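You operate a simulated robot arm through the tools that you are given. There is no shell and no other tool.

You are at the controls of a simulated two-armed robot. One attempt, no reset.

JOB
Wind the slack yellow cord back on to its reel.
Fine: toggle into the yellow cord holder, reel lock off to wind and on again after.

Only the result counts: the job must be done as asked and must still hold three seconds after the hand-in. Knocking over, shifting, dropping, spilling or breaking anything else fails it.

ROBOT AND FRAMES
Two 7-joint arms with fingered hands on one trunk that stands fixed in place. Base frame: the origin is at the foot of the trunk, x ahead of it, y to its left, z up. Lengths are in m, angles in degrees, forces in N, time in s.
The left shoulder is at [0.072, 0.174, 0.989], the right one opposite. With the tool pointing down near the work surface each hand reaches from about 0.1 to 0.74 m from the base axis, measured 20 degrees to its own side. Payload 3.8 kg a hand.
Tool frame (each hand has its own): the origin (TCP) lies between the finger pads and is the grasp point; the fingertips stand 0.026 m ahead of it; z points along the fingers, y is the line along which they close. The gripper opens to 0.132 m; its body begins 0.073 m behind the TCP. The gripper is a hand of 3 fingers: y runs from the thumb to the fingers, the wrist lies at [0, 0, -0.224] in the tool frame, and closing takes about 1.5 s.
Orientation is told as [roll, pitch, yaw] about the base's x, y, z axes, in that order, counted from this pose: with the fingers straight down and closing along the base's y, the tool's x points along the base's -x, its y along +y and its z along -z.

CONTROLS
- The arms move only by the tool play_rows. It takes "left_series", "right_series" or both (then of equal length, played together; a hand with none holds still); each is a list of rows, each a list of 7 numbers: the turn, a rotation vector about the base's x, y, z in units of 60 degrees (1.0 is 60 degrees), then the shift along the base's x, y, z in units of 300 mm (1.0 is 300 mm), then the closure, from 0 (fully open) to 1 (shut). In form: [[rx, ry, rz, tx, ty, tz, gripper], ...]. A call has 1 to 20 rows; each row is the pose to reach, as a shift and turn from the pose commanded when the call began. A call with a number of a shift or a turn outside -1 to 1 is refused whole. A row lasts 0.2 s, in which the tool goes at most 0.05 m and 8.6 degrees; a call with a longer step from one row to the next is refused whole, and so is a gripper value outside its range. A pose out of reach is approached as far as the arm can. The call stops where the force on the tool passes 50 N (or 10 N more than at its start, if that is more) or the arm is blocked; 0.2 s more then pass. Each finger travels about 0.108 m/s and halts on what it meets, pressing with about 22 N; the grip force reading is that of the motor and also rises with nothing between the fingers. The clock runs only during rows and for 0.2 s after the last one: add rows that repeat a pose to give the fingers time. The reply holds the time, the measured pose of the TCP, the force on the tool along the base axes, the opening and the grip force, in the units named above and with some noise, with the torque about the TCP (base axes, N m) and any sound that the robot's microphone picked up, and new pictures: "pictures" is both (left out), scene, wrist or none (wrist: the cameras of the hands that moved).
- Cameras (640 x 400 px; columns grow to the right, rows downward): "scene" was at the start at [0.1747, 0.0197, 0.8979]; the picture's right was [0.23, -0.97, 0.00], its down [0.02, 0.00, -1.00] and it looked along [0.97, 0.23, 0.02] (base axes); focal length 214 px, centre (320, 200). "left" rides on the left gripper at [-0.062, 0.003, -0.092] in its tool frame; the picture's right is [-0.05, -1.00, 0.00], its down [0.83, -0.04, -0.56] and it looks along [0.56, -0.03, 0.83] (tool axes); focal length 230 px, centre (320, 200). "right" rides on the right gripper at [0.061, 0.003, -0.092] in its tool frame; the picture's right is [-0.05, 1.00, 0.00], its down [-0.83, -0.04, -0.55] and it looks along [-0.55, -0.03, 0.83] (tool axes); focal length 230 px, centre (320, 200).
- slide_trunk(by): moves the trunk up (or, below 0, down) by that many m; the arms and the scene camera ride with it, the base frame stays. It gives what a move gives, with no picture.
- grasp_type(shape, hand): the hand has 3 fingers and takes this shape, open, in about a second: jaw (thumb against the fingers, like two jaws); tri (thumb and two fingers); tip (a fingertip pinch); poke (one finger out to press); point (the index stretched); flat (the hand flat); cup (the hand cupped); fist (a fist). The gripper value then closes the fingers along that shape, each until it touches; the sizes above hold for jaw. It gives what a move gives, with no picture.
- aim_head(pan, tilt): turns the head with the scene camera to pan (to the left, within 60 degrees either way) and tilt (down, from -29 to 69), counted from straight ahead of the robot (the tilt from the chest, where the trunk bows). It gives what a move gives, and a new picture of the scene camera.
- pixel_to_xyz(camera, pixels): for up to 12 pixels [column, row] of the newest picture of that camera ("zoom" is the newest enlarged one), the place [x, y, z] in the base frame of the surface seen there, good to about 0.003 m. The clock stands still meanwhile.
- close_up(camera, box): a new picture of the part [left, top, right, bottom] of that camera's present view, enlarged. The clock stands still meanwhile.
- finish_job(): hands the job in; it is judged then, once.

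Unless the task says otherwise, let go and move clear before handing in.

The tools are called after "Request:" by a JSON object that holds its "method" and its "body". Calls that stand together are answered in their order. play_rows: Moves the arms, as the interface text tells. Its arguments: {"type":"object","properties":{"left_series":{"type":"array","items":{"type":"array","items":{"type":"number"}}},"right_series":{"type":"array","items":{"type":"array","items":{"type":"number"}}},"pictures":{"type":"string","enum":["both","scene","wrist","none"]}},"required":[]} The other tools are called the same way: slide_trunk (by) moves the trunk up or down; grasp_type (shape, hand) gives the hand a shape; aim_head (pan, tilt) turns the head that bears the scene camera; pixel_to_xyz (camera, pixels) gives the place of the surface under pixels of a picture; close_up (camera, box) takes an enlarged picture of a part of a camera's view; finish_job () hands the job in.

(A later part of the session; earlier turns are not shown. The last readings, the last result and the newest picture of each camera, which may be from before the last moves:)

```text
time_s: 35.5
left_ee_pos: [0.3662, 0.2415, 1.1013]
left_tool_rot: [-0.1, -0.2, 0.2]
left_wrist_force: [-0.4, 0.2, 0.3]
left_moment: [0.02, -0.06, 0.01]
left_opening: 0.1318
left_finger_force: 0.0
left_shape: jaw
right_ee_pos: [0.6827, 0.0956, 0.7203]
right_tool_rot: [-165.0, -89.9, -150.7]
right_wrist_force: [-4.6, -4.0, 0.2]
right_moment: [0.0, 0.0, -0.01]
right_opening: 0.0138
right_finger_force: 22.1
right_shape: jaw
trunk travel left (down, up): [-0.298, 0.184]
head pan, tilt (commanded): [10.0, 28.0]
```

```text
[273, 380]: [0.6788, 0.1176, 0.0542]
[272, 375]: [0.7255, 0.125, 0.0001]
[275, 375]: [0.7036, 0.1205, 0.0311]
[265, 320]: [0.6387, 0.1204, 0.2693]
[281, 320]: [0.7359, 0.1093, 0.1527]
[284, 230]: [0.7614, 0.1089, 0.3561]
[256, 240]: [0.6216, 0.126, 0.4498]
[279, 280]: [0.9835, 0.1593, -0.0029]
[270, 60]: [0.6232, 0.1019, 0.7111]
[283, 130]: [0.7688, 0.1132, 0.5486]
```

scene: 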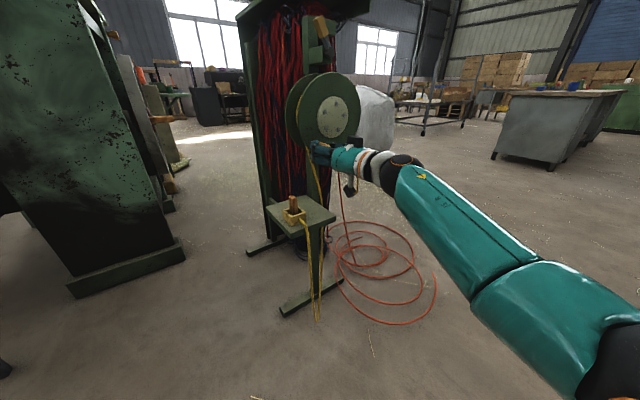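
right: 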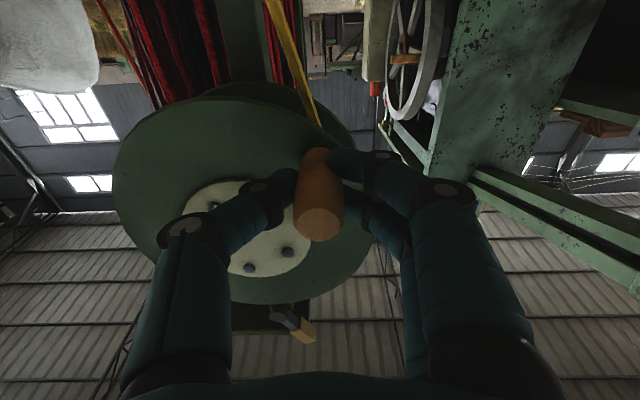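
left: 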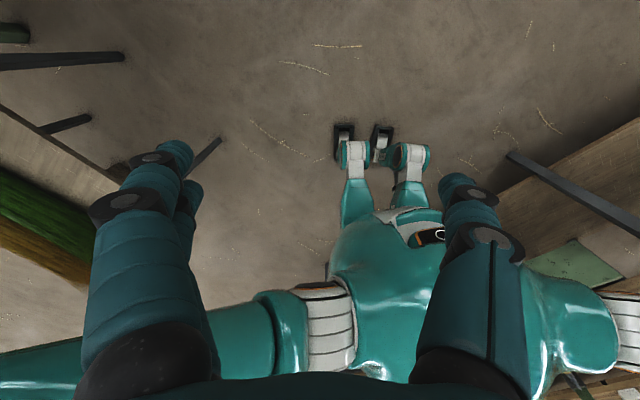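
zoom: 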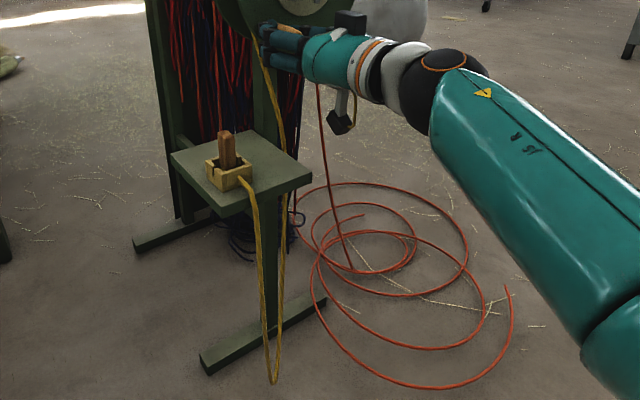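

The loop bottom now hangs at (0.68, 0.118, 0.05), clear of the floor, so counter-clockwise winds in. I carry on counter-clockwise for another half turn.

Request:
{"method": "play_rows", "body": {"right_series": [[0, 0, 0, 0.0405, -0.0415, -0.0445, 1], [0, 0, 0, 0.0876, -0.0899, -0.0725, 1], [0, 0, 0, 0.1382, -0.1418, -0.082, 1], [0, 0, 0, 0.1888, -0.1937, -0.0725, 1], [0, 0, 0, 0.2359, -0.242, -0.0445, 1], [0, 0, 0, 0.2764, -0.2835, 0, 1], [0, 0, 0, 0.3075, -0.3154, 0.058, 1], [0, 0, 0, 0.327, -0.3354, 0.1255, 1], [0, 0, 0, 0.3337, -0.3422, 0.198, 1], [0, 0, 0, 0.327, -0.3354, 0.2705, 1], [0, 0, 0, 0.3075, -0.3154, 0.338, 1], [0, 0, 0, 0.2764, -0.2835, 0.396, 1]], "pictures": "both"}}

Request:
{"method": "close_up", "body": {"camera": "scene", "box": [220, 130, 460, 330]}}

```text
time_s: 38.1
left_ee_pos: [0.3662, 0.2421, 1.1015]
left_tool_rot: [0.0, -0.1, 0.1]
left_wrist_force: [0.2, 0.1, -0.4]
left_moment: [0.0, -0.03, -0.01]
left_opening: 0.1318
left_finger_force: 0.1
left_shape: jaw
right_ee_pos: [0.7645, 0.0131, 0.8403]
right_tool_rot: [175.2, -89.8, -130.9]
right_wrist_force: [0.0, -4.3, 4.0]
right_moment: [0.05, -0.06, -0.11]
right_opening: 0.0133
right_finger_force: 22.0
right_shape: jaw
trunk travel left (down, up): [-0.298, 0.184]
head pan, tilt (commanded): [10.0, 28.0]
```

scene: 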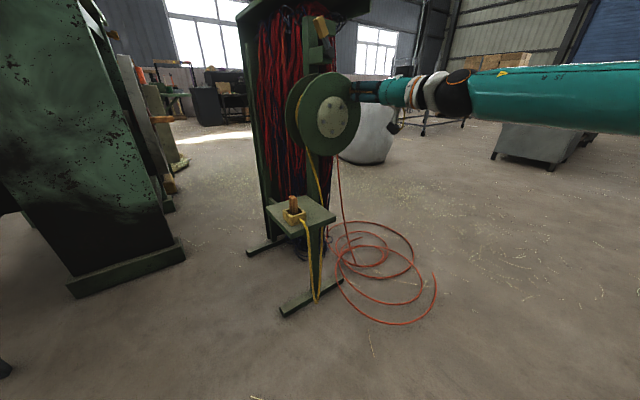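
right: 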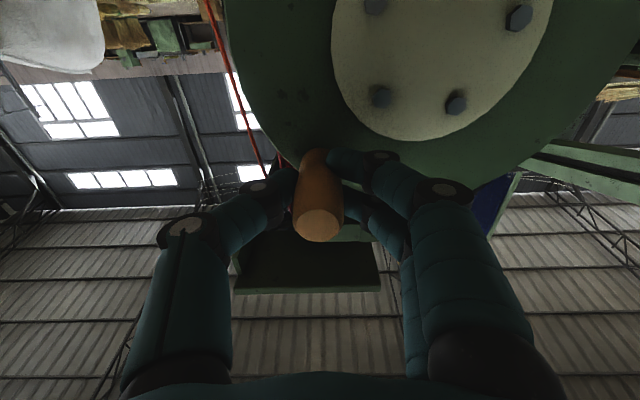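

```text
2.00 times, centred on (340, 230) of scene
```

zoom: 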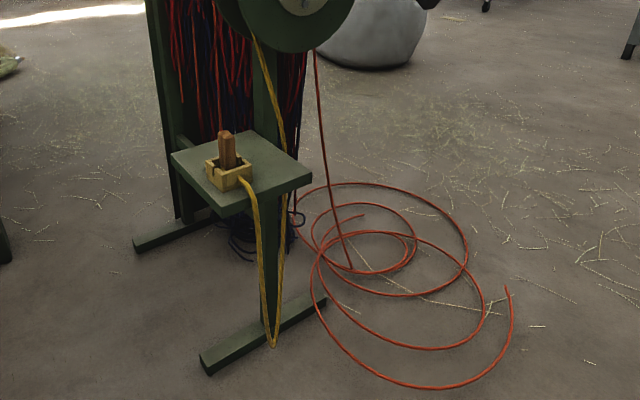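

The loop's bottom rose from row 383 to row 347 over the half turn, so winding proceeds. I measure the bottom height.

Request:
{"method": "pixel_to_xyz", "body": {"camera": "zoom", "pixels": [[273, 345], [272, 342], [274, 340], [266, 310], [279, 300], [284, 225], [260, 250]]}}

```text
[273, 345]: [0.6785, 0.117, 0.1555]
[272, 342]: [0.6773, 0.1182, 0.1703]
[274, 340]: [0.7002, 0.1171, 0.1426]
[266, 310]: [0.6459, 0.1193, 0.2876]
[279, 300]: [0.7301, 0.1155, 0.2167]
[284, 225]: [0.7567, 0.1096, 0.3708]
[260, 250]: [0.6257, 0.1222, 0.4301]
```

The bottom is at z ≈ 0.155, i.e. about 0.2 m of cord taken in per half turn. I continue counter-clockwise for 270 degrees and then look again.

Request:
{"method": "play_rows", "body": {"right_series": [[0, 0, 0, -0.0405, 0.0415, 0.0445, 1], [0, 0, 0, -0.0876, 0.0899, 0.0725, 1], [0, 0, 0, -0.1382, 0.1418, 0.082, 1], [0, 0, 0, -0.1888, 0.1937, 0.0725, 1], [0, 0, 0, -0.2359, 0.242, 0.0445, 1], [0, 0, 0, -0.2764, 0.2835, 0, 1], [0, 0, 0, -0.3075, 0.3154, -0.058, 1], [0, 0, 0, -0.327, 0.3354, -0.1255, 1], [0, 0, 0, -0.3337, 0.3422, -0.198, 1], [0, 0, 0, -0.327, 0.3354, -0.2705, 1], [0, 0, 0, -0.3075, 0.3154, -0.338, 1], [0, 0, 0, -0.2764, 0.2835, -0.396, 1], [0, 0, 0, -0.2359, 0.242, -0.4405, 1], [0, 0, 0, -0.1888, 0.1937, -0.4684, 1], [0, 0, 0, -0.1382, 0.1418, -0.478, 1], [0, 0, 0, -0.0876, 0.0899, -0.4684, 1], [0, 0, 0, -0.0405, 0.0415, -0.4405, 1], [0, 0, 0, 0, 0, -0.396, 1]], "pictures": "both"}}

Request:
{"method": "close_up", "body": {"camera": "scene", "box": [220, 130, 460, 330]}}

```text
time_s: 41.9
left_ee_pos: [0.3703, 0.2423, 1.1018]
left_tool_rot: [0.0, 0.1, 0.1]
left_wrist_force: [-0.7, 0.2, 0.1]
left_moment: [-0.02, 0.02, 0.01]
left_opening: 0.1317
left_finger_force: 0.1
left_shape: jaw
right_ee_pos: [0.7659, 0.0093, 0.722]
right_tool_rot: [157.7, -89.9, -113.6]
right_wrist_force: [17.2, 5.2, -6.2]
right_moment: [-0.07, 0.11, -0.12]
right_opening: 0.0124
right_finger_force: 22.2
right_shape: jaw
trunk travel left (down, up): [-0.298, 0.184]
head pan, tilt (commanded): [10.0, 28.0]
```

scene: 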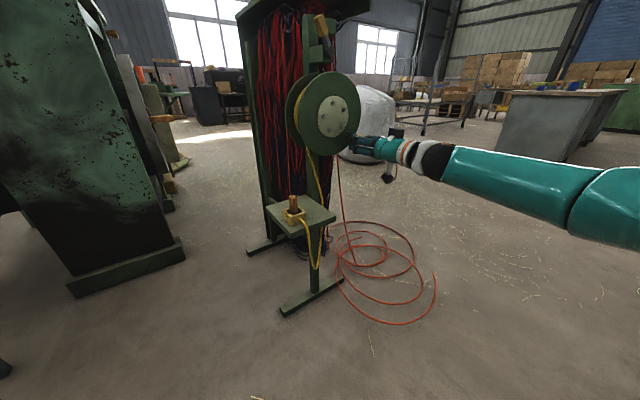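
right: 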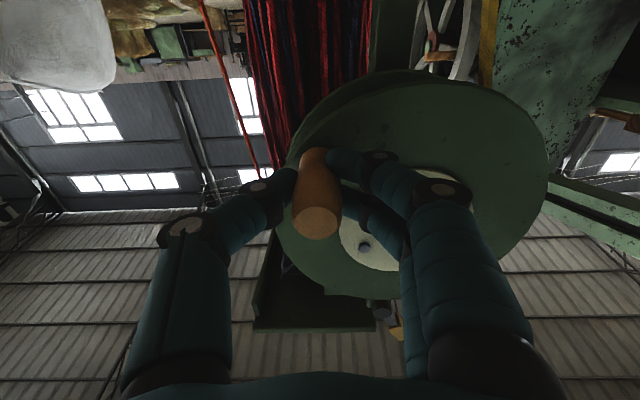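

```text
2.00 times, centred on (340, 230) of scene
```

zoom: 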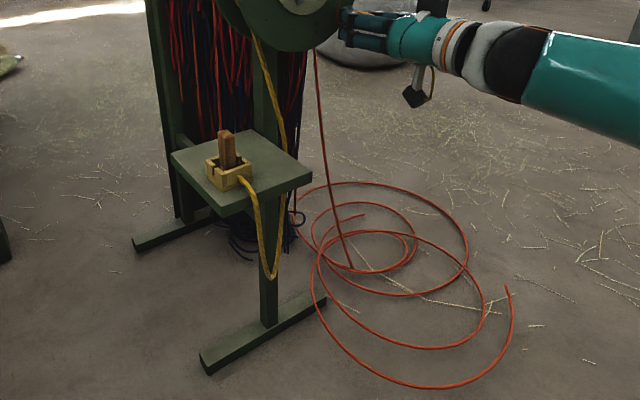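

The loop's bottom has risen to row 278. I measure it and the cord's course around the shelf before the final part.

Request:
{"method": "pixel_to_xyz", "body": {"camera": "zoom", "pixels": [[271, 276], [265, 262], [276, 265], [280, 245], [255, 210], [248, 188], [284, 215], [283, 150], [265, 70], [310, 180], [225, 215], [172, 155]]}}

Request:
{"method": "close_up", "body": {"camera": "scene", "box": [270, 180, 350, 280]}}

```text
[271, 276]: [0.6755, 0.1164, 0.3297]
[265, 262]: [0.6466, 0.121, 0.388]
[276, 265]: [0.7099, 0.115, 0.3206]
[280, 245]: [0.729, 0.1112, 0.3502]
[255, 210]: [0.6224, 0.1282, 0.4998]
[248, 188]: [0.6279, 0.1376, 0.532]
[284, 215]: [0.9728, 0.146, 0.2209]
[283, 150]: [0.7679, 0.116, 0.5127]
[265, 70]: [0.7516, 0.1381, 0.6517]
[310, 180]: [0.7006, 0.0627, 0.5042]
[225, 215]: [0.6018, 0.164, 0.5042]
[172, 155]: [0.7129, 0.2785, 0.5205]
```

```text
4.00 times, centred on (310, 230) of scene
```

zoom: 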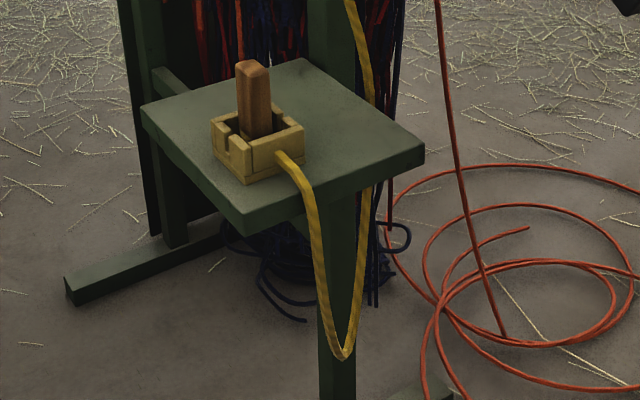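

The loop's bottom is at z ≈ 0.33 with the cord running over the shelf's front edge and up outside its right edge, so it may catch under the shelf corner when tight. I wind another half turn, still well short of tight, and look.

Request:
{"method": "play_rows", "body": {"right_series": [[0, 0, 0, 0.0311, -0.0319, 0.058, 1], [0, 0, 0, 0.0506, -0.0519, 0.1255, 1], [0, 0, 0, 0.0572, -0.0587, 0.198, 1], [0, 0, 0, 0.0506, -0.0519, 0.2705, 1], [0, 0, 0, 0.0311, -0.0319, 0.338, 1], [0, 0, 0, 0, 0, 0.396, 1], [0, 0, 0, -0.0405, 0.0415, 0.4405, 1], [0, 0, 0, -0.0876, 0.0899, 0.4684, 1], [0, 0, 0, -0.1382, 0.1418, 0.478, 1], [0, 0, 0, -0.1888, 0.1937, 0.4684, 1], [0, 0, 0, -0.2359, 0.242, 0.4405, 1], [0, 0, 0, -0.2764, 0.2835, 0.396, 1]], "pictures": "both"}}

Request:
{"method": "close_up", "body": {"camera": "scene", "box": [270, 150, 350, 250]}}

```text
time_s: 44.5
left_ee_pos: [0.3669, 0.2399, 1.1036]
left_tool_rot: [0.0, -0.1, 0.1]
left_wrist_force: [-0.4, -0.3, 0.1]
left_moment: [0.0, 0.0, -0.01]
left_opening: 0.132
left_finger_force: 0.1
left_shape: jaw
right_ee_pos: [0.6807, 0.0964, 0.8381]
right_tool_rot: [44.9, -90.0, -0.8]
right_wrist_force: [-5.8, -12.1, -6.1]
right_moment: [-0.05, 0.07, -0.14]
right_opening: 0.0139
right_finger_force: 22.2
right_shape: jaw
trunk travel left (down, up): [-0.298, 0.184]
head pan, tilt (commanded): [10.0, 28.0]
```

scene: 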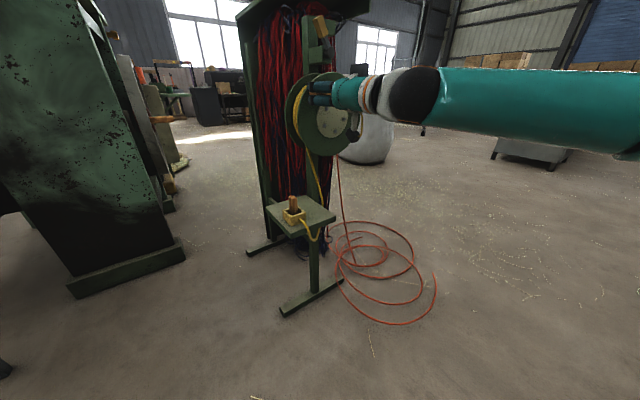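
right: 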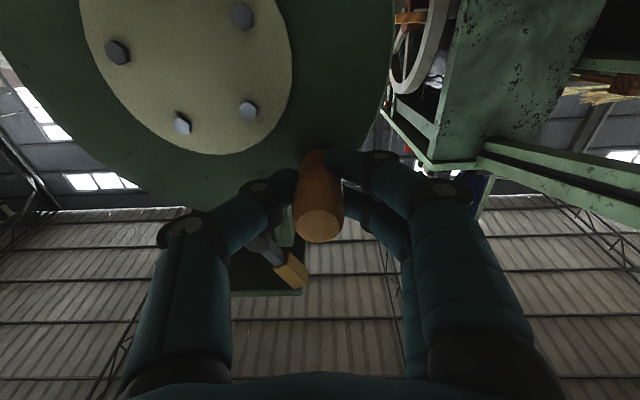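

```text
4.00 times, centred on (310, 200) of scene
```

zoom: 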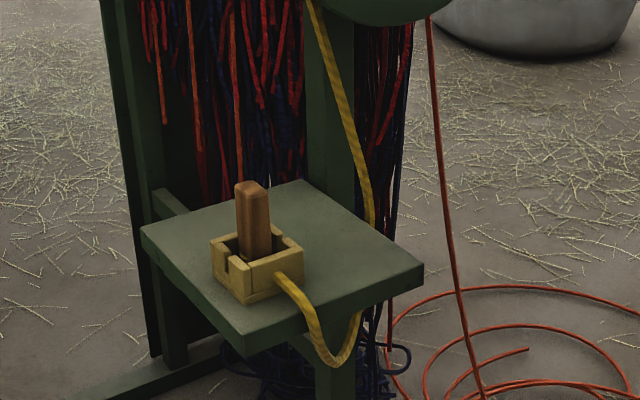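

The loop now hangs just under the shelf's front right corner (340,365), so tightening would hook the cord under the shelf. I'll give back a quarter turn, release the knob at the upper right, and re-route the toggle so the cord crosses the right edge instead.

Request:
{"method": "play_rows", "body": {"right_series": [[0, 0, 0, 0.0405, -0.0415, 0.0445, 1], [0, 0, 0, 0.0876, -0.0899, 0.0725, 1], [0, 0, 0, 0.1382, -0.1418, 0.082, 1], [0, 0, 0, 0.1888, -0.1937, 0.0725, 1], [0, 0, 0, 0.2359, -0.242, 0.0445, 1], [0, 0, 0, 0.2764, -0.2835, 0, 1], [0, 0, 0, 0.2764, -0.2835, 0, 0.85], [0, 0, 0, 0.2764, -0.2835, 0, 0.7], [0, 0, 0, 0.2764, -0.2835, 0, 0.55], [0, 0, 0, 0.2764, -0.2835, 0, 0.55]], "pictures": "both"}}

Request:
{"method": "close_up", "body": {"camera": "scene", "box": [270, 150, 350, 250]}}

```text
time_s: 46.7
left_ee_pos: [0.3661, 0.2412, 1.1025]
left_tool_rot: [-0.1, -0.1, 0.1]
left_wrist_force: [-0.4, -0.3, 0.5]
left_moment: [0.0, 0.03, -0.02]
left_opening: 0.1321
left_finger_force: 0.0
left_shape: jaw
right_ee_pos: [0.7642, 0.0118, 0.8388]
right_tool_rot: [173.3, -89.9, -129.2]
right_wrist_force: [-0.1, 0.9, 0.2]
right_moment: [0.01, 0.01, 0.0]
right_opening: 0.0587
right_finger_force: 0.0
right_shape: jaw
trunk travel left (down, up): [-0.298, 0.184]
head pan, tilt (commanded): [10.0, 28.0]
```

scene: 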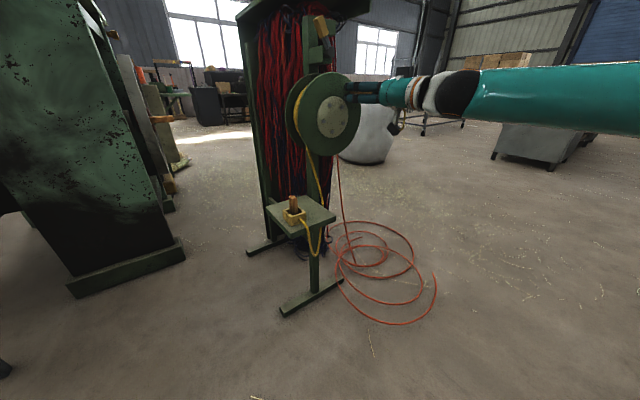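
right: 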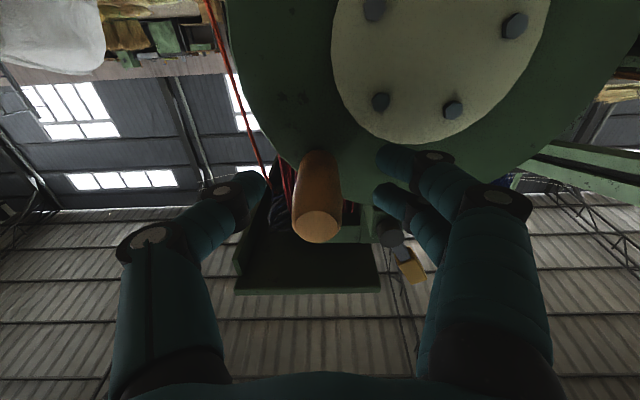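

```text
4.00 times, centred on (310, 200) of scene
```

zoom: 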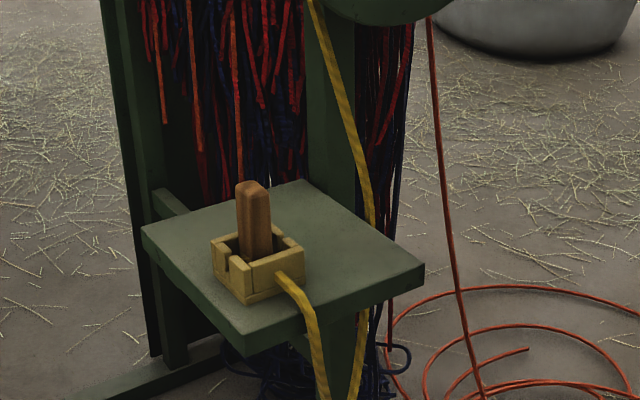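

The reel stayed put when let go, and the knob is free between the open fingers. I back out and swing down to the pre-grasp in front of the holder, re-pitching the hand to 30° below level.

Request:
{"method": "play_rows", "body": {"right_series": [[0, 0, 0, -0.1, -0.098, 0, 0.55], [0, 0, 0, -0.21, -0.204, 0, 0.55], [0, 0, 0, -0.32, -0.31, 0, 0.55], [-0.05, 0.051, 0, -0.373, -0.237, -0.114, 0.57], [-0.1, 0.102, 0, -0.425, -0.164, -0.227, 0.6], [-0.15, 0.153, 0, -0.478, -0.091, -0.341, 0.62], [-0.199, 0.205, 0, -0.53, -0.017, -0.455, 0.62], [-0.249, 0.256, 0, -0.583, 0.056, -0.569, 0.62], [-0.299, 0.307, 0, -0.635, 0.129, -0.682, 0.62], [-0.349, 0.358, 0, -0.688, 0.202, -0.796, 0.62], [-0.349, 0.358, 0, -0.688, 0.202, -0.796, 0.62]], "pictures": "both"}}

Request:
{"method": "close_up", "body": {"camera": "right", "box": [220, 60, 420, 185]}}

```text
time_s: 49.1
left_ee_pos: [0.3675, 0.2408, 1.1023]
left_tool_rot: [-0.1, -0.1, 0.1]
left_wrist_force: [-0.1, 0.2, -0.6]
left_moment: [0.02, -0.01, 0.0]
left_opening: 0.1319
left_finger_force: 0.1
left_shape: jaw
right_ee_pos: [0.5594, 0.07, 0.6014]
right_tool_rot: [-0.1, -59.9, 44.3]
right_wrist_force: [0.7, 0.8, 0.4]
right_moment: [-0.01, 0.0, 0.01]
right_opening: 0.0505
right_finger_force: 0.0
right_shape: jaw
trunk travel left (down, up): [-0.298, 0.184]
head pan, tilt (commanded): [10.0, 28.0]
```

scene: 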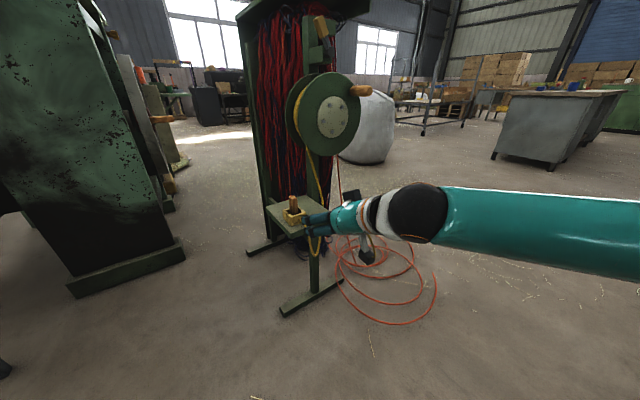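
right: 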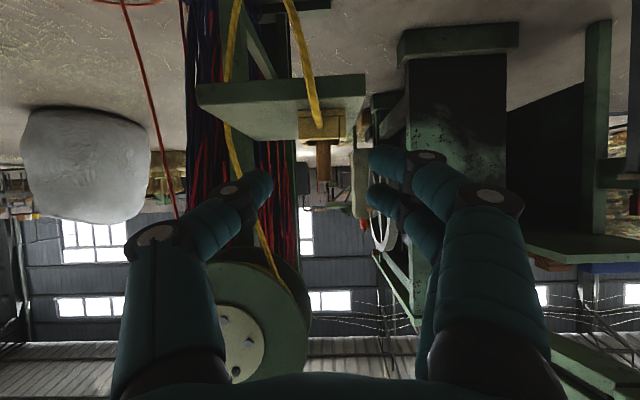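

```text
3.20 times, centred on (320, 122) of right
```

zoom: 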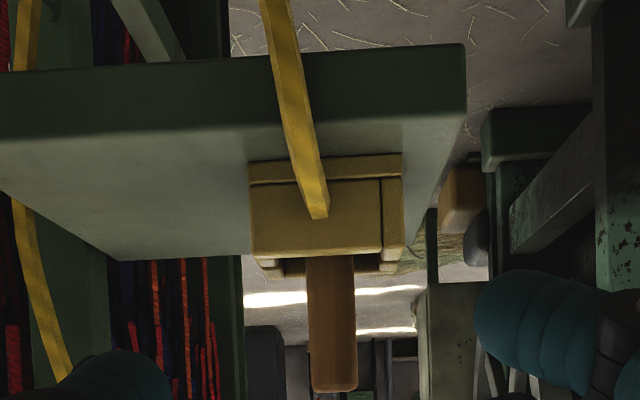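

The toggle stands at (323,165) in the wrist view, in line with the hand. I measure it for the re-grasp.

Request:
{"method": "pixel_to_xyz", "body": {"camera": "right", "pixels": [[318, 150], [329, 150], [318, 170], [329, 170], [324, 160], [325, 181]]}}

```text
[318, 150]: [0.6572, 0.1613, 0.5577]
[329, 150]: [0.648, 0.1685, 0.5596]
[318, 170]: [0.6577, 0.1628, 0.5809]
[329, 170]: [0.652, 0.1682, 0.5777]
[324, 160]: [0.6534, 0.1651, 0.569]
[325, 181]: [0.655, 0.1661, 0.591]
```

Toggle front face centre (0.653, 0.165), matching the earlier release pose. I slide the open jaw around it at z ≈ 0.578 and close.

Request:
{"method": "play_rows", "body": {"right_series": [[0, 0, 0, 0.075, 0.076, -0.018, 0.62], [0, 0, 0, 0.15, 0.152, -0.035, 0.62], [0, 0, 0, 0.225, 0.228, -0.053, 0.62], [0, 0, 0, 0.29, 0.294, -0.068, 0.62], [0, 0, 0, 0.3267, 0.331, -0.0763, 0.62], [0, 0, 0, 0.3267, 0.331, -0.0763, 0.75], [0, 0, 0, 0.3267, 0.331, -0.0763, 0.88], [0, 0, 0, 0.3267, 0.331, -0.0763, 1], [0, 0, 0, 0.3267, 0.331, -0.0763, 1]], "pictures": "both"}}

```text
time_s: 51.1
left_ee_pos: [0.3661, 0.2412, 1.102]
left_tool_rot: [-0.1, -0.1, 0.1]
left_wrist_force: [0.4, 0.0, -0.3]
left_moment: [0.03, 0.03, 0.0]
left_opening: 0.132
left_finger_force: 0.0
left_shape: jaw
right_ee_pos: [0.657, 0.1726, 0.5792]
right_tool_rot: [0.0, -60.1, 44.3]
right_wrist_force: [-0.3, -0.1, 1.7]
right_moment: [0.01, 0.06, 0.0]
right_opening: 0.0105
right_finger_force: 22.1
right_shape: jaw
trunk travel left (down, up): [-0.298, 0.184]
head pan, tilt (commanded): [10.0, 28.0]
```

scene: 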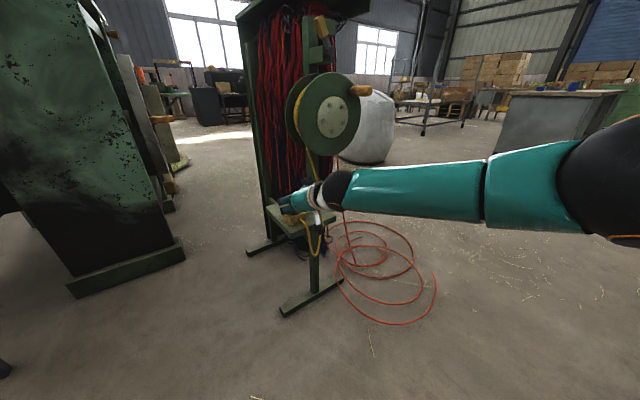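
right: 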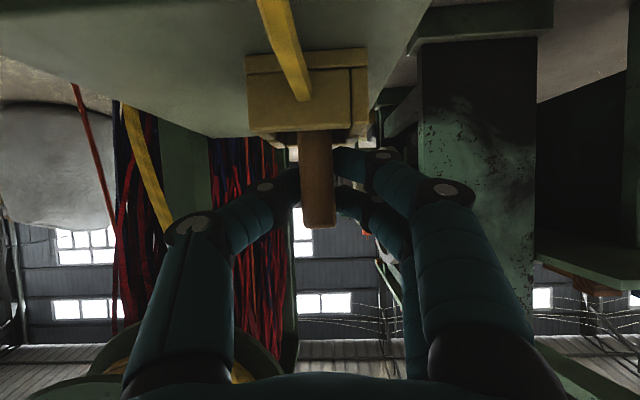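

The toggle is gripped again (10.5 mm, 22 N). I lift it 45 mm and bring it out in front of the shelf.

Request:
{"method": "play_rows", "body": {"right_series": [[0, 0, 0, 0, 0, 0.04, 1], [0, 0, 0, 0, 0, 0.09, 1], [0, 0, 0, 0, 0, 0.15, 1], [0, 0, 0, -0.06, -0.058, 0.15, 1], [0, 0, 0, -0.12, -0.117, 0.15, 1], [0, 0, 0, -0.18, -0.175, 0.15, 1], [0, 0, 0, -0.227, -0.221, 0.15, 1]], "pictures": "both"}}

Request:
{"method": "close_up", "body": {"camera": "scene", "box": [250, 150, 378, 280]}}

```text
time_s: 52.7
left_ee_pos: [0.3676, 0.2419, 1.1019]
left_tool_rot: [-0.1, -0.1, 0.1]
left_wrist_force: [0.1, -0.6, 0.4]
left_moment: [0.02, -0.01, 0.01]
left_opening: 0.1321
left_finger_force: 0.0
left_shape: jaw
right_ee_pos: [0.59, 0.1055, 0.624]
right_tool_rot: [0.0, -60.2, 44.2]
right_wrist_force: [0.7, -0.2, 0.2]
right_moment: [0.01, -0.01, 0.0]
right_opening: 0.0102
right_finger_force: 21.8
right_shape: jaw
trunk travel left (down, up): [-0.298, 0.184]
head pan, tilt (commanded): [10.0, 28.0]
```

scene: 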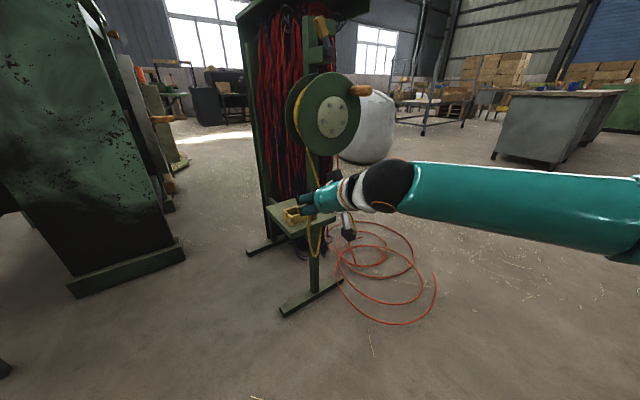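
right: 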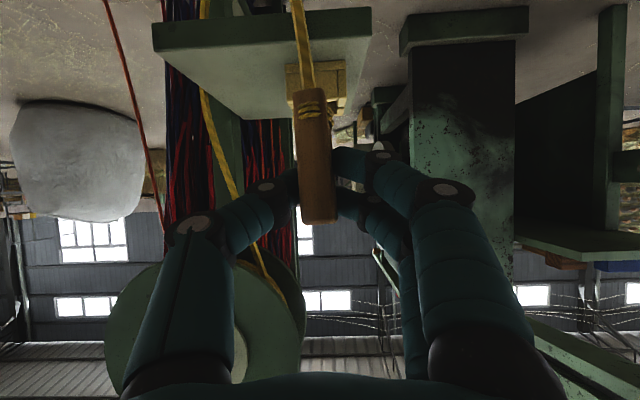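

```text
3.08 times, centred on (314, 215) of scene
```

zoom: 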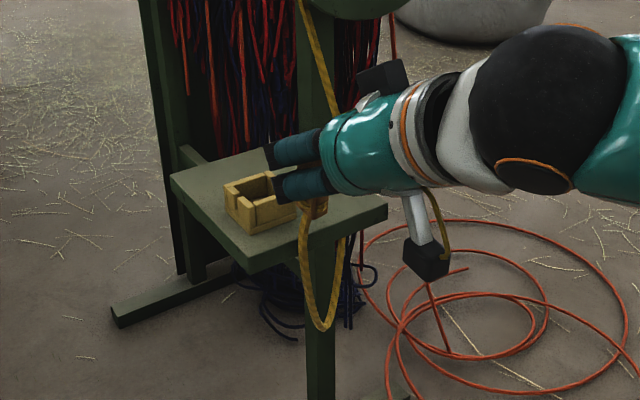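

The toggle hangs in the grip just in front of the shelf edge, with the loop below it at (322,325) of the zoom. I carry it to the right, past the shelf's corner.

Request:
{"method": "play_rows", "body": {"right_series": [[0, 0, 0, 0.06, -0.062, 0, 1], [0, 0, 0, 0.13, -0.134, 0, 1], [0, 0, 0, 0.2, -0.206, 0, 1], [0, 0, 0, 0.27, -0.278, 0, 1], [0, 0, 0, 0.33, -0.34, 0, 1], [0, 0, 0, 0.386, -0.397, 0, 1]], "pictures": "both"}}

Request:
{"method": "close_up", "body": {"camera": "scene", "box": [250, 150, 378, 280]}}

```text
time_s: 54.1
left_ee_pos: [0.3662, 0.2421, 1.103]
left_tool_rot: [-0.2, 0.0, 0.0]
left_wrist_force: [-0.8, 0.5, -0.2]
left_moment: [-0.01, -0.02, 0.01]
left_opening: 0.1319
left_finger_force: 0.0
left_shape: jaw
right_ee_pos: [0.7042, -0.0149, 0.623]
right_tool_rot: [0.0, -60.0, 44.2]
right_wrist_force: [0.2, 0.1, 0.6]
right_moment: [0.06, 0.0, 0.04]
right_opening: 0.0097
right_finger_force: 22.3
right_shape: jaw
trunk travel left (down, up): [-0.298, 0.184]
head pan, tilt (commanded): [10.0, 28.0]
```

scene: 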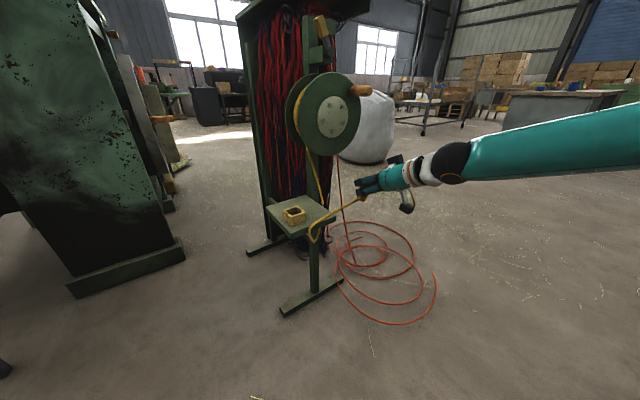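
right: 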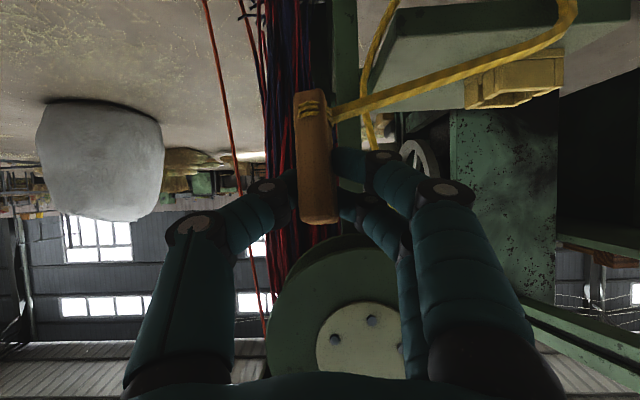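

```text
3.08 times, centred on (314, 215) of scene
```

zoom: 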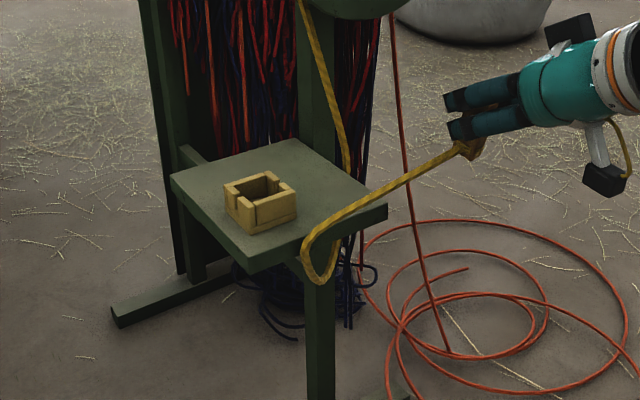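

The cord now runs straight from the toggle to a point on the shelf's front edge (305,243) and only then loops, as if caught there. I take a close look at that spot.

Request:
{"method": "close_up", "body": {"camera": "scene", "box": [295, 205, 359, 245]}}

Request:
{"method": "pixel_to_xyz", "body": {"camera": "zoom", "pixels": [[170, 240], [150, 290], [190, 340], [300, 200], [400, 150], [250, 300], [255, 280], [220, 210], [500, 100], [600, 50]]}}

Request:
{"method": "close_up", "body": {"camera": "right", "box": [320, 0, 600, 175]}}

```text
10.00 times, centred on (327, 225) of scene
```

zoom: 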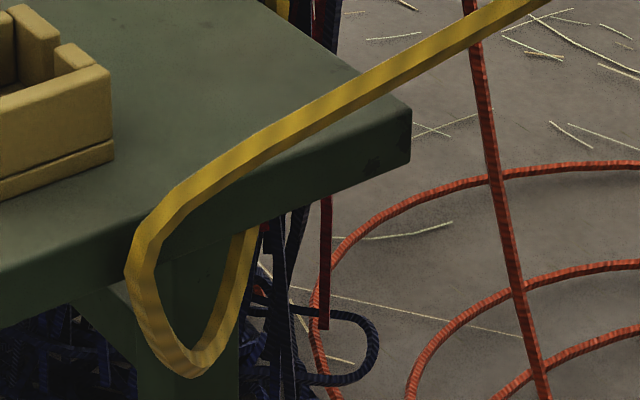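

```text
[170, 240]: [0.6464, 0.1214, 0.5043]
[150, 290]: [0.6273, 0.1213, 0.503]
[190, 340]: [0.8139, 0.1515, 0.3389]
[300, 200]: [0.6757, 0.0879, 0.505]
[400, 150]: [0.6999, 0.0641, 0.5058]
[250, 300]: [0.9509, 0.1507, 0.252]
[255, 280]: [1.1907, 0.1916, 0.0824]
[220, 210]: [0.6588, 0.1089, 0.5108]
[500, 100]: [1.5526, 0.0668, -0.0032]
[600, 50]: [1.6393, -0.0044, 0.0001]
```

```text
2.29 times, centred on (460, 88) of right
```

zoom: 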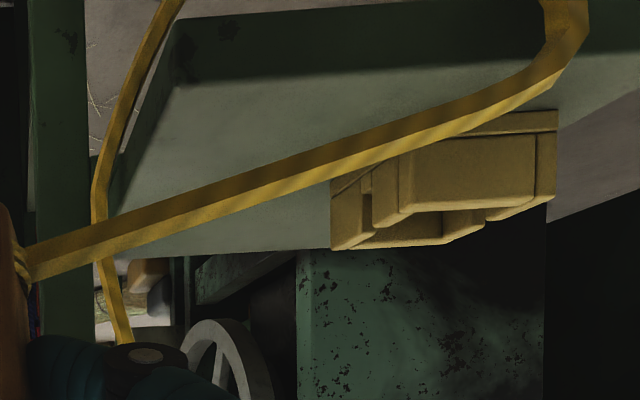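

The cord could still be settling, since time only runs during rows. I hold still for a second and look again.

Request:
{"method": "play_rows", "body": {"right_series": [[0, 0, 0, 0, 0, 0, 1], [0, 0, 0, 0, 0, 0, 1], [0, 0, 0, 0, 0, 0, 1], [0, 0, 0, 0, 0, 0, 1], [0, 0, 0, 0, 0, 0, 1], [0, 0, 0, 0, 0, 0, 1]], "pictures": "both"}}

Request:
{"method": "close_up", "body": {"camera": "scene", "box": [250, 150, 378, 280]}}

```text
time_s: 55.5
left_ee_pos: [0.3673, 0.2405, 1.1023]
left_tool_rot: [-0.1, 0.0, 0.1]
left_wrist_force: [-0.2, -0.8, -0.3]
left_moment: [-0.01, 0.01, 0.0]
left_opening: 0.1321
left_finger_force: 0.0
left_shape: jaw
right_ee_pos: [0.7051, -0.0145, 0.6219]
right_tool_rot: [0.0, -60.1, 44.3]
right_wrist_force: [0.2, -0.6, 0.9]
right_moment: [-0.03, 0.01, 0.01]
right_opening: 0.0093
right_finger_force: 22.0
right_shape: jaw
trunk travel left (down, up): [-0.298, 0.184]
head pan, tilt (commanded): [10.0, 28.0]
```

scene: 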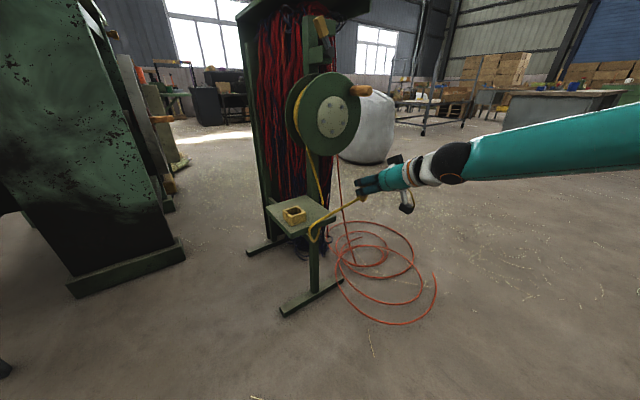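
right: 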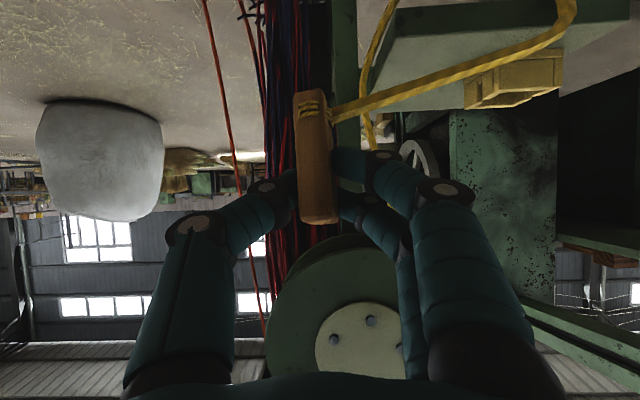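

```text
3.08 times, centred on (314, 215) of scene
```

zoom: 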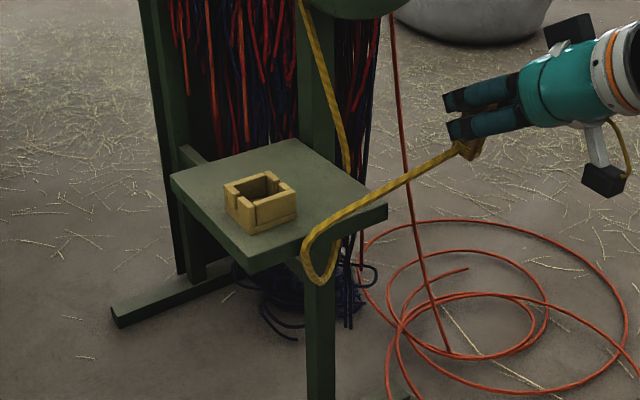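

The cord hasn't moved: it keeps passing the same point on the shelf's front edge whatever I do, so re-routing it is neither possible nor needed. I carry the toggle back over the holder along the same path.

Request:
{"method": "play_rows", "body": {"right_series": [[0, 0, 0, -0.06, 0.062, 0, 1], [0, 0, 0, -0.13, 0.134, 0, 1], [0, 0, 0, -0.2, 0.206, 0, 1], [0, 0, 0, -0.27, 0.278, 0, 1], [0, 0, 0, -0.33, 0.34, 0, 1], [0, 0, 0, -0.386, 0.397, 0, 1], [0, 0, 0, -0.326, 0.455, 0, 1], [0, 0, 0, -0.266, 0.514, 0, 1], [0, 0, 0, -0.206, 0.572, 0, 1], [0, 0, 0, -0.159, 0.618, 0, 1], [0, 0, 0, -0.159, 0.618, 0, 1]], "pictures": "both"}}

Request:
{"method": "close_up", "body": {"camera": "right", "box": [220, 0, 420, 125]}}

Request:
{"method": "pixel_to_xyz", "body": {"camera": "right", "pixels": [[306, 110], [330, 110], [307, 140], [332, 140], [305, 210], [335, 210]]}}

```text
time_s: 57.9
left_ee_pos: [0.3679, 0.2411, 1.1035]
left_tool_rot: [-0.1, -0.1, 0.2]
left_wrist_force: [0.3, 1.0, 0.1]
left_moment: [0.01, 0.0, -0.01]
left_opening: 0.1322
left_finger_force: 0.0
left_shape: jaw
right_ee_pos: [0.6568, 0.1725, 0.6238]
right_tool_rot: [-0.1, -60.0, 44.4]
right_wrist_force: [1.1, 1.3, -0.3]
right_moment: [-0.03, 0.0, -0.02]
right_opening: 0.009
right_finger_force: 21.5
right_shape: jaw
trunk travel left (down, up): [-0.298, 0.184]
head pan, tilt (commanded): [10.0, 28.0]
```

scene: 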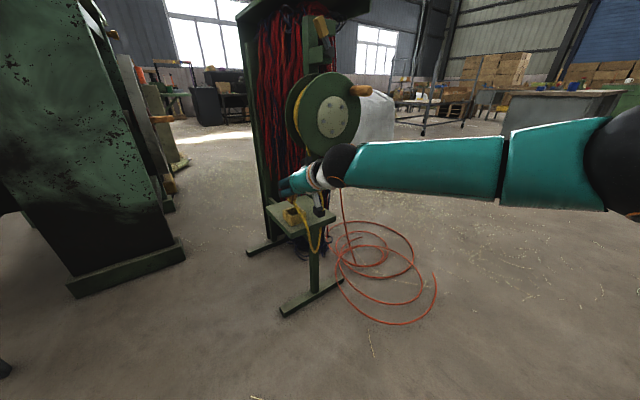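
right: 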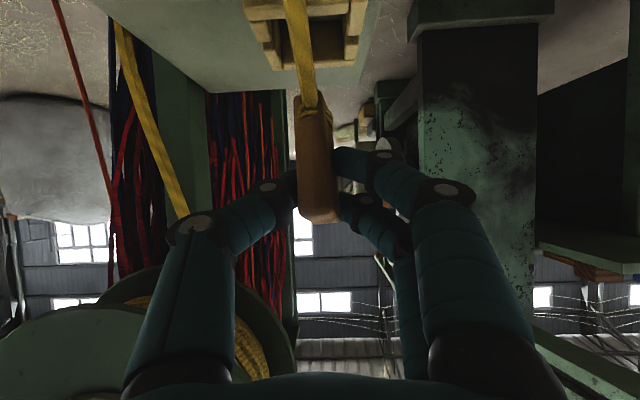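

```text
3.20 times, centred on (320, 62) of right
```

zoom: 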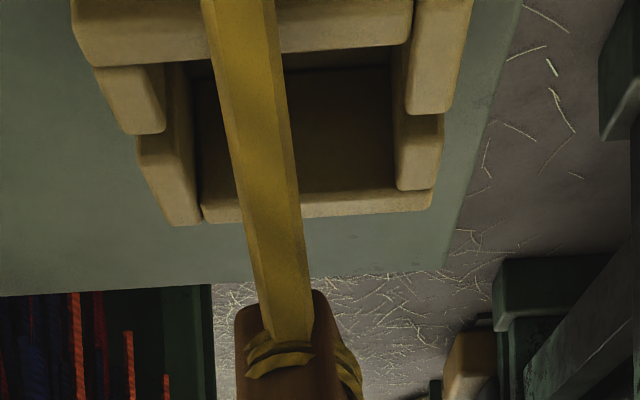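

```text
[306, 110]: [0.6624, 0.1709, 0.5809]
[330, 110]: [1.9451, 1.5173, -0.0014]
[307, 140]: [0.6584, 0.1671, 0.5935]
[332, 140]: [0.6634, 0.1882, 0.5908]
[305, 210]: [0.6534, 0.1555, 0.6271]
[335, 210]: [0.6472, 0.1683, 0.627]
```

Back over the holder, but in the wrist view the toggle has tilted in the grip (front face n goes from −0.578 at z 0.627 to −0.594 at z 0.581, roughly 18°). I confirm with the scene camera before correcting.

Request:
{"method": "close_up", "body": {"camera": "scene", "box": [250, 160, 346, 220]}}

Request:
{"method": "pixel_to_xyz", "body": {"camera": "right", "pixels": [[312, 120], [312, 150], [312, 180], [315, 200], [318, 215], [325, 180], [325, 140], [300, 180]]}}

```text
6.67 times, centred on (298, 190) of scene
```

zoom: 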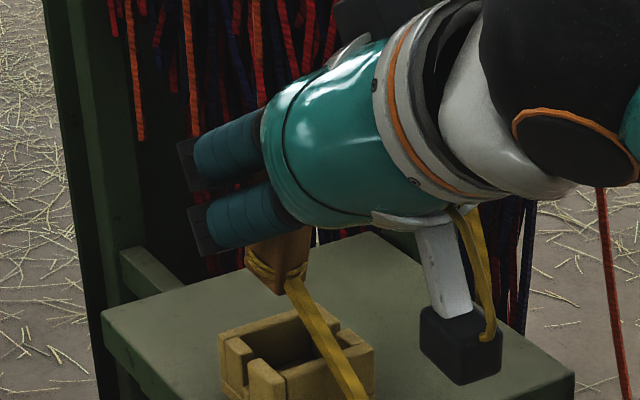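

```text
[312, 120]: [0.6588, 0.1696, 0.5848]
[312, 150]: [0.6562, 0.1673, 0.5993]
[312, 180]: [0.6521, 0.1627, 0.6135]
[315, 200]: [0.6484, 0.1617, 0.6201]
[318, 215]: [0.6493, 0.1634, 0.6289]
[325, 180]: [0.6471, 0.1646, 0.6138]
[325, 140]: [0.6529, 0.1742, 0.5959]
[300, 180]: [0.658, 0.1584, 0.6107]
```

The tilt is about 19° with the foot leaning away from the robot. I pitch the hand down by that much to stand the toggle upright, with a small shift to recentre it.

Request:
{"method": "play_rows", "body": {"right_series": [[-0.055, 0.057, 0, 0.004, 0.004, 0, 1], [-0.11, 0.113, 0, 0.009, 0.009, 0, 1], [-0.166, 0.17, 0, 0.013, 0.013, 0, 1], [-0.221, 0.227, 0, 0.018, 0.017, 0, 1], [-0.221, 0.227, 0, 0.018, 0.017, 0, 1]], "pictures": "both"}}

Request:
{"method": "close_up", "body": {"camera": "scene", "box": [250, 160, 346, 220]}}

Request:
{"method": "close_up", "body": {"camera": "right", "box": [220, 0, 460, 240]}}

```text
time_s: 59.1
left_ee_pos: [0.3666, 0.2417, 1.1019]
left_tool_rot: [-0.1, -0.1, 0.1]
left_wrist_force: [0.5, 0.2, -0.7]
left_moment: [-0.05, 0.0, -0.01]
left_opening: 0.1319
left_finger_force: 0.0
left_shape: jaw
right_ee_pos: [0.662, 0.1778, 0.6229]
right_tool_rot: [0.0, -41.0, 44.3]
right_wrist_force: [-0.4, -0.5, -1.4]
right_moment: [0.02, -0.01, 0.0]
right_opening: 0.0088
right_finger_force: 22.0
right_shape: jaw
trunk travel left (down, up): [-0.298, 0.184]
head pan, tilt (commanded): [10.0, 28.0]
```

scene: 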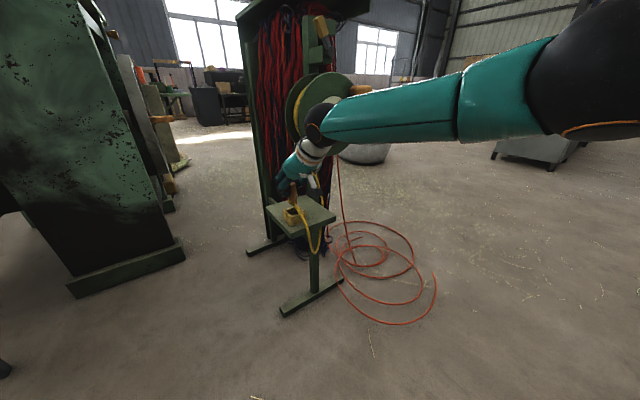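
right: 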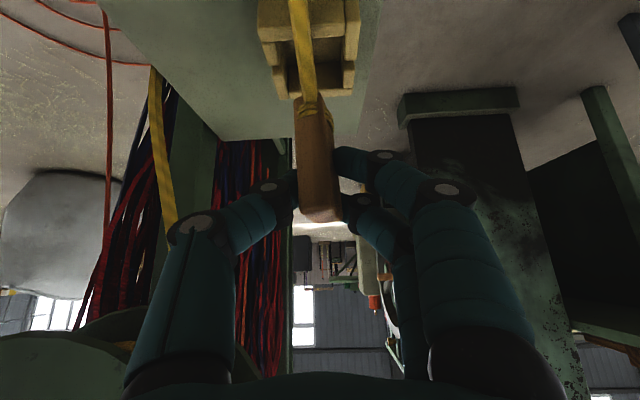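

```text
6.67 times, centred on (298, 190) of scene
```

zoom: 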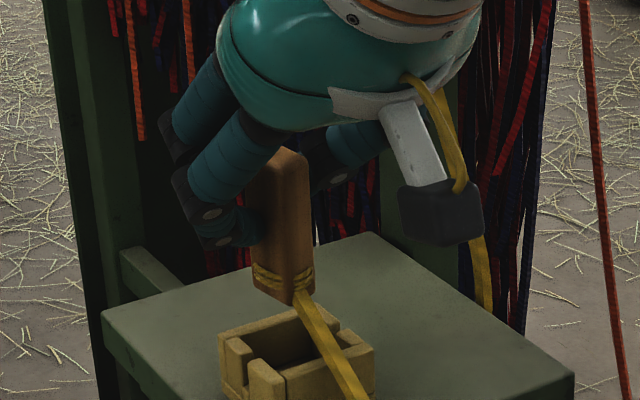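

```text
1.67 times, centred on (340, 120) of right
```

zoom: 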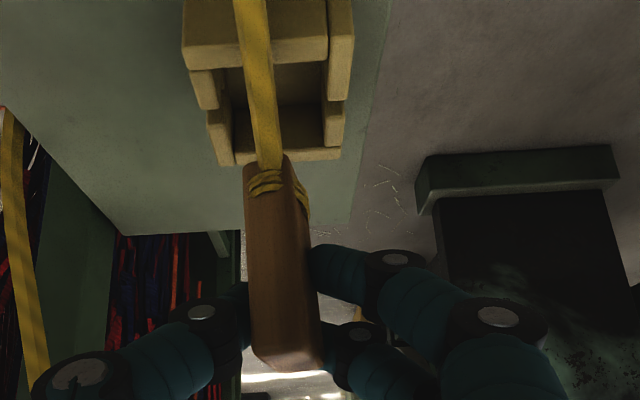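

In the scene zoom the toggle is now upright (edges at 255 and 310 nearly vertical), slightly yawed, above the holder. I measure its foot and the holder to centre it.

Request:
{"method": "pixel_to_xyz", "body": {"camera": "scene", "pixels": [[294, 185], [294, 192], [294, 198], [290, 199], [296, 203], [291, 190]]}}

Request:
{"method": "pixel_to_xyz", "body": {"camera": "right", "pixels": [[310, 120], [310, 160], [315, 200], [318, 214], [300, 125], [322, 125], [328, 150], [303, 150], [310, 105], [270, 20], [350, 20], [330, 30]]}}

```text
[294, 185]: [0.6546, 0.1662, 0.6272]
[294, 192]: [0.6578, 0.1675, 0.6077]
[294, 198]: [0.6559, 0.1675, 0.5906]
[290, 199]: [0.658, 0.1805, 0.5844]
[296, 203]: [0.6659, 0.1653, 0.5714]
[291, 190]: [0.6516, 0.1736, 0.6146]
```

```text
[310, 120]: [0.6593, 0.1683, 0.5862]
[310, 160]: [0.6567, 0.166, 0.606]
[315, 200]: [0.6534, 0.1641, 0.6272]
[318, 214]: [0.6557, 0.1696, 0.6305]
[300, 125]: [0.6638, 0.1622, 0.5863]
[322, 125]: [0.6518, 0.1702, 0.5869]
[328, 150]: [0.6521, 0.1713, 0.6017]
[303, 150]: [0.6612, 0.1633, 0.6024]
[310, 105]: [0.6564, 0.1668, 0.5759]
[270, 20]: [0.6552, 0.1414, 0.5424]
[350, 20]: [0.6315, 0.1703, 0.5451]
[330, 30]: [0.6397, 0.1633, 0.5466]
```

The toggle is centred over the holder (t 0.338, n about −0.594) and within some 5–10° of upright. I add 5° more and lower it 38 mm.

Request:
{"method": "play_rows", "body": {"right_series": [[-0.058, 0.06, 0, 0, 0, -0.02, 1], [-0.058, 0.06, 0, 0, 0, -0.05, 1], [-0.058, 0.06, 0, 0, 0, -0.08, 1], [-0.058, 0.06, 0, 0, 0, -0.105, 1], [-0.058, 0.06, 0, 0, 0, -0.126, 1]], "pictures": "both"}}

Request:
{"method": "close_up", "body": {"camera": "scene", "box": [250, 160, 346, 220]}}

Request:
{"method": "close_up", "body": {"camera": "right", "box": [220, 0, 460, 240]}}

```text
time_s: 60.3
left_ee_pos: [0.3674, 0.2414, 1.1025]
left_tool_rot: [-0.1, -0.1, 0.1]
left_wrist_force: [-0.2, 0.2, -0.9]
left_moment: [-0.02, -0.01, 0.01]
left_opening: 0.1318
left_finger_force: 0.0
left_shape: jaw
right_ee_pos: [0.6622, 0.1767, 0.584]
right_tool_rot: [-0.1, -36.1, 44.3]
right_wrist_force: [-0.5, -0.6, -0.2]
right_moment: [0.03, 0.03, 0.01]
right_opening: 0.0088
right_finger_force: 21.6
right_shape: jaw
trunk travel left (down, up): [-0.298, 0.184]
head pan, tilt (commanded): [10.0, 28.0]
```

scene: 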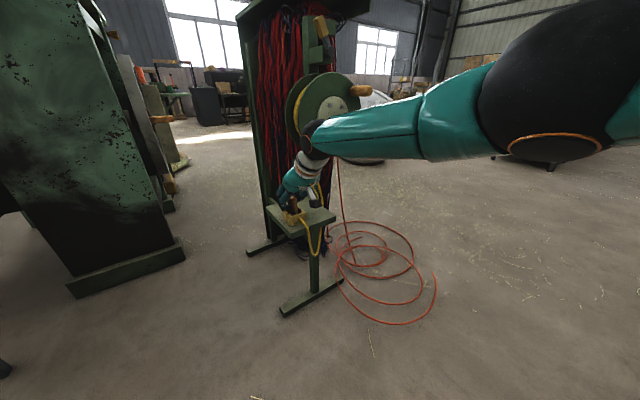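
right: 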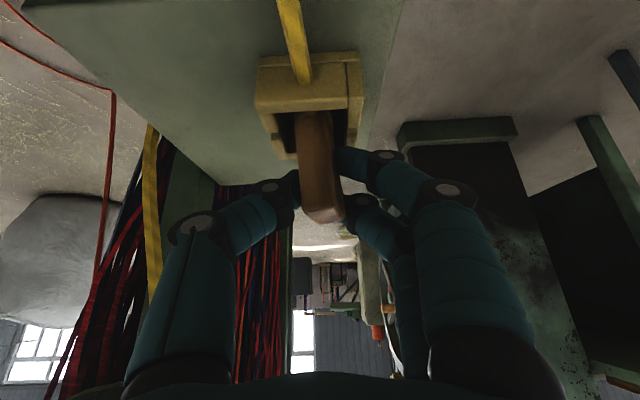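

```text
6.67 times, centred on (298, 190) of scene
```

zoom: 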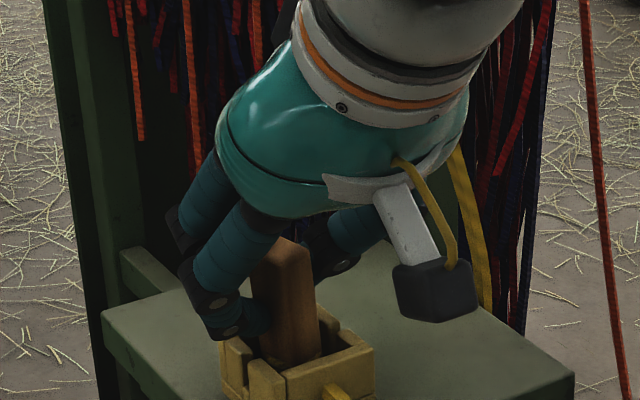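

```text
1.67 times, centred on (340, 120) of right
```

zoom: 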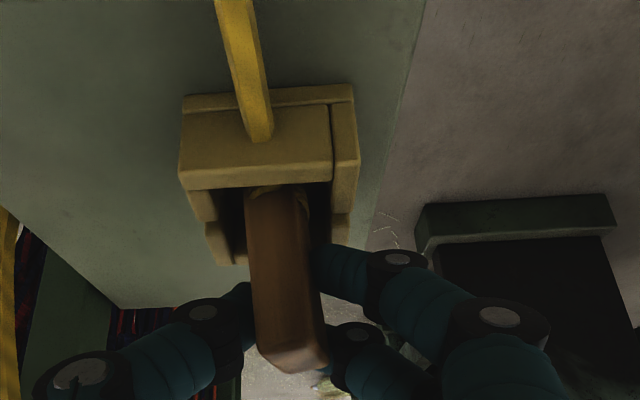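

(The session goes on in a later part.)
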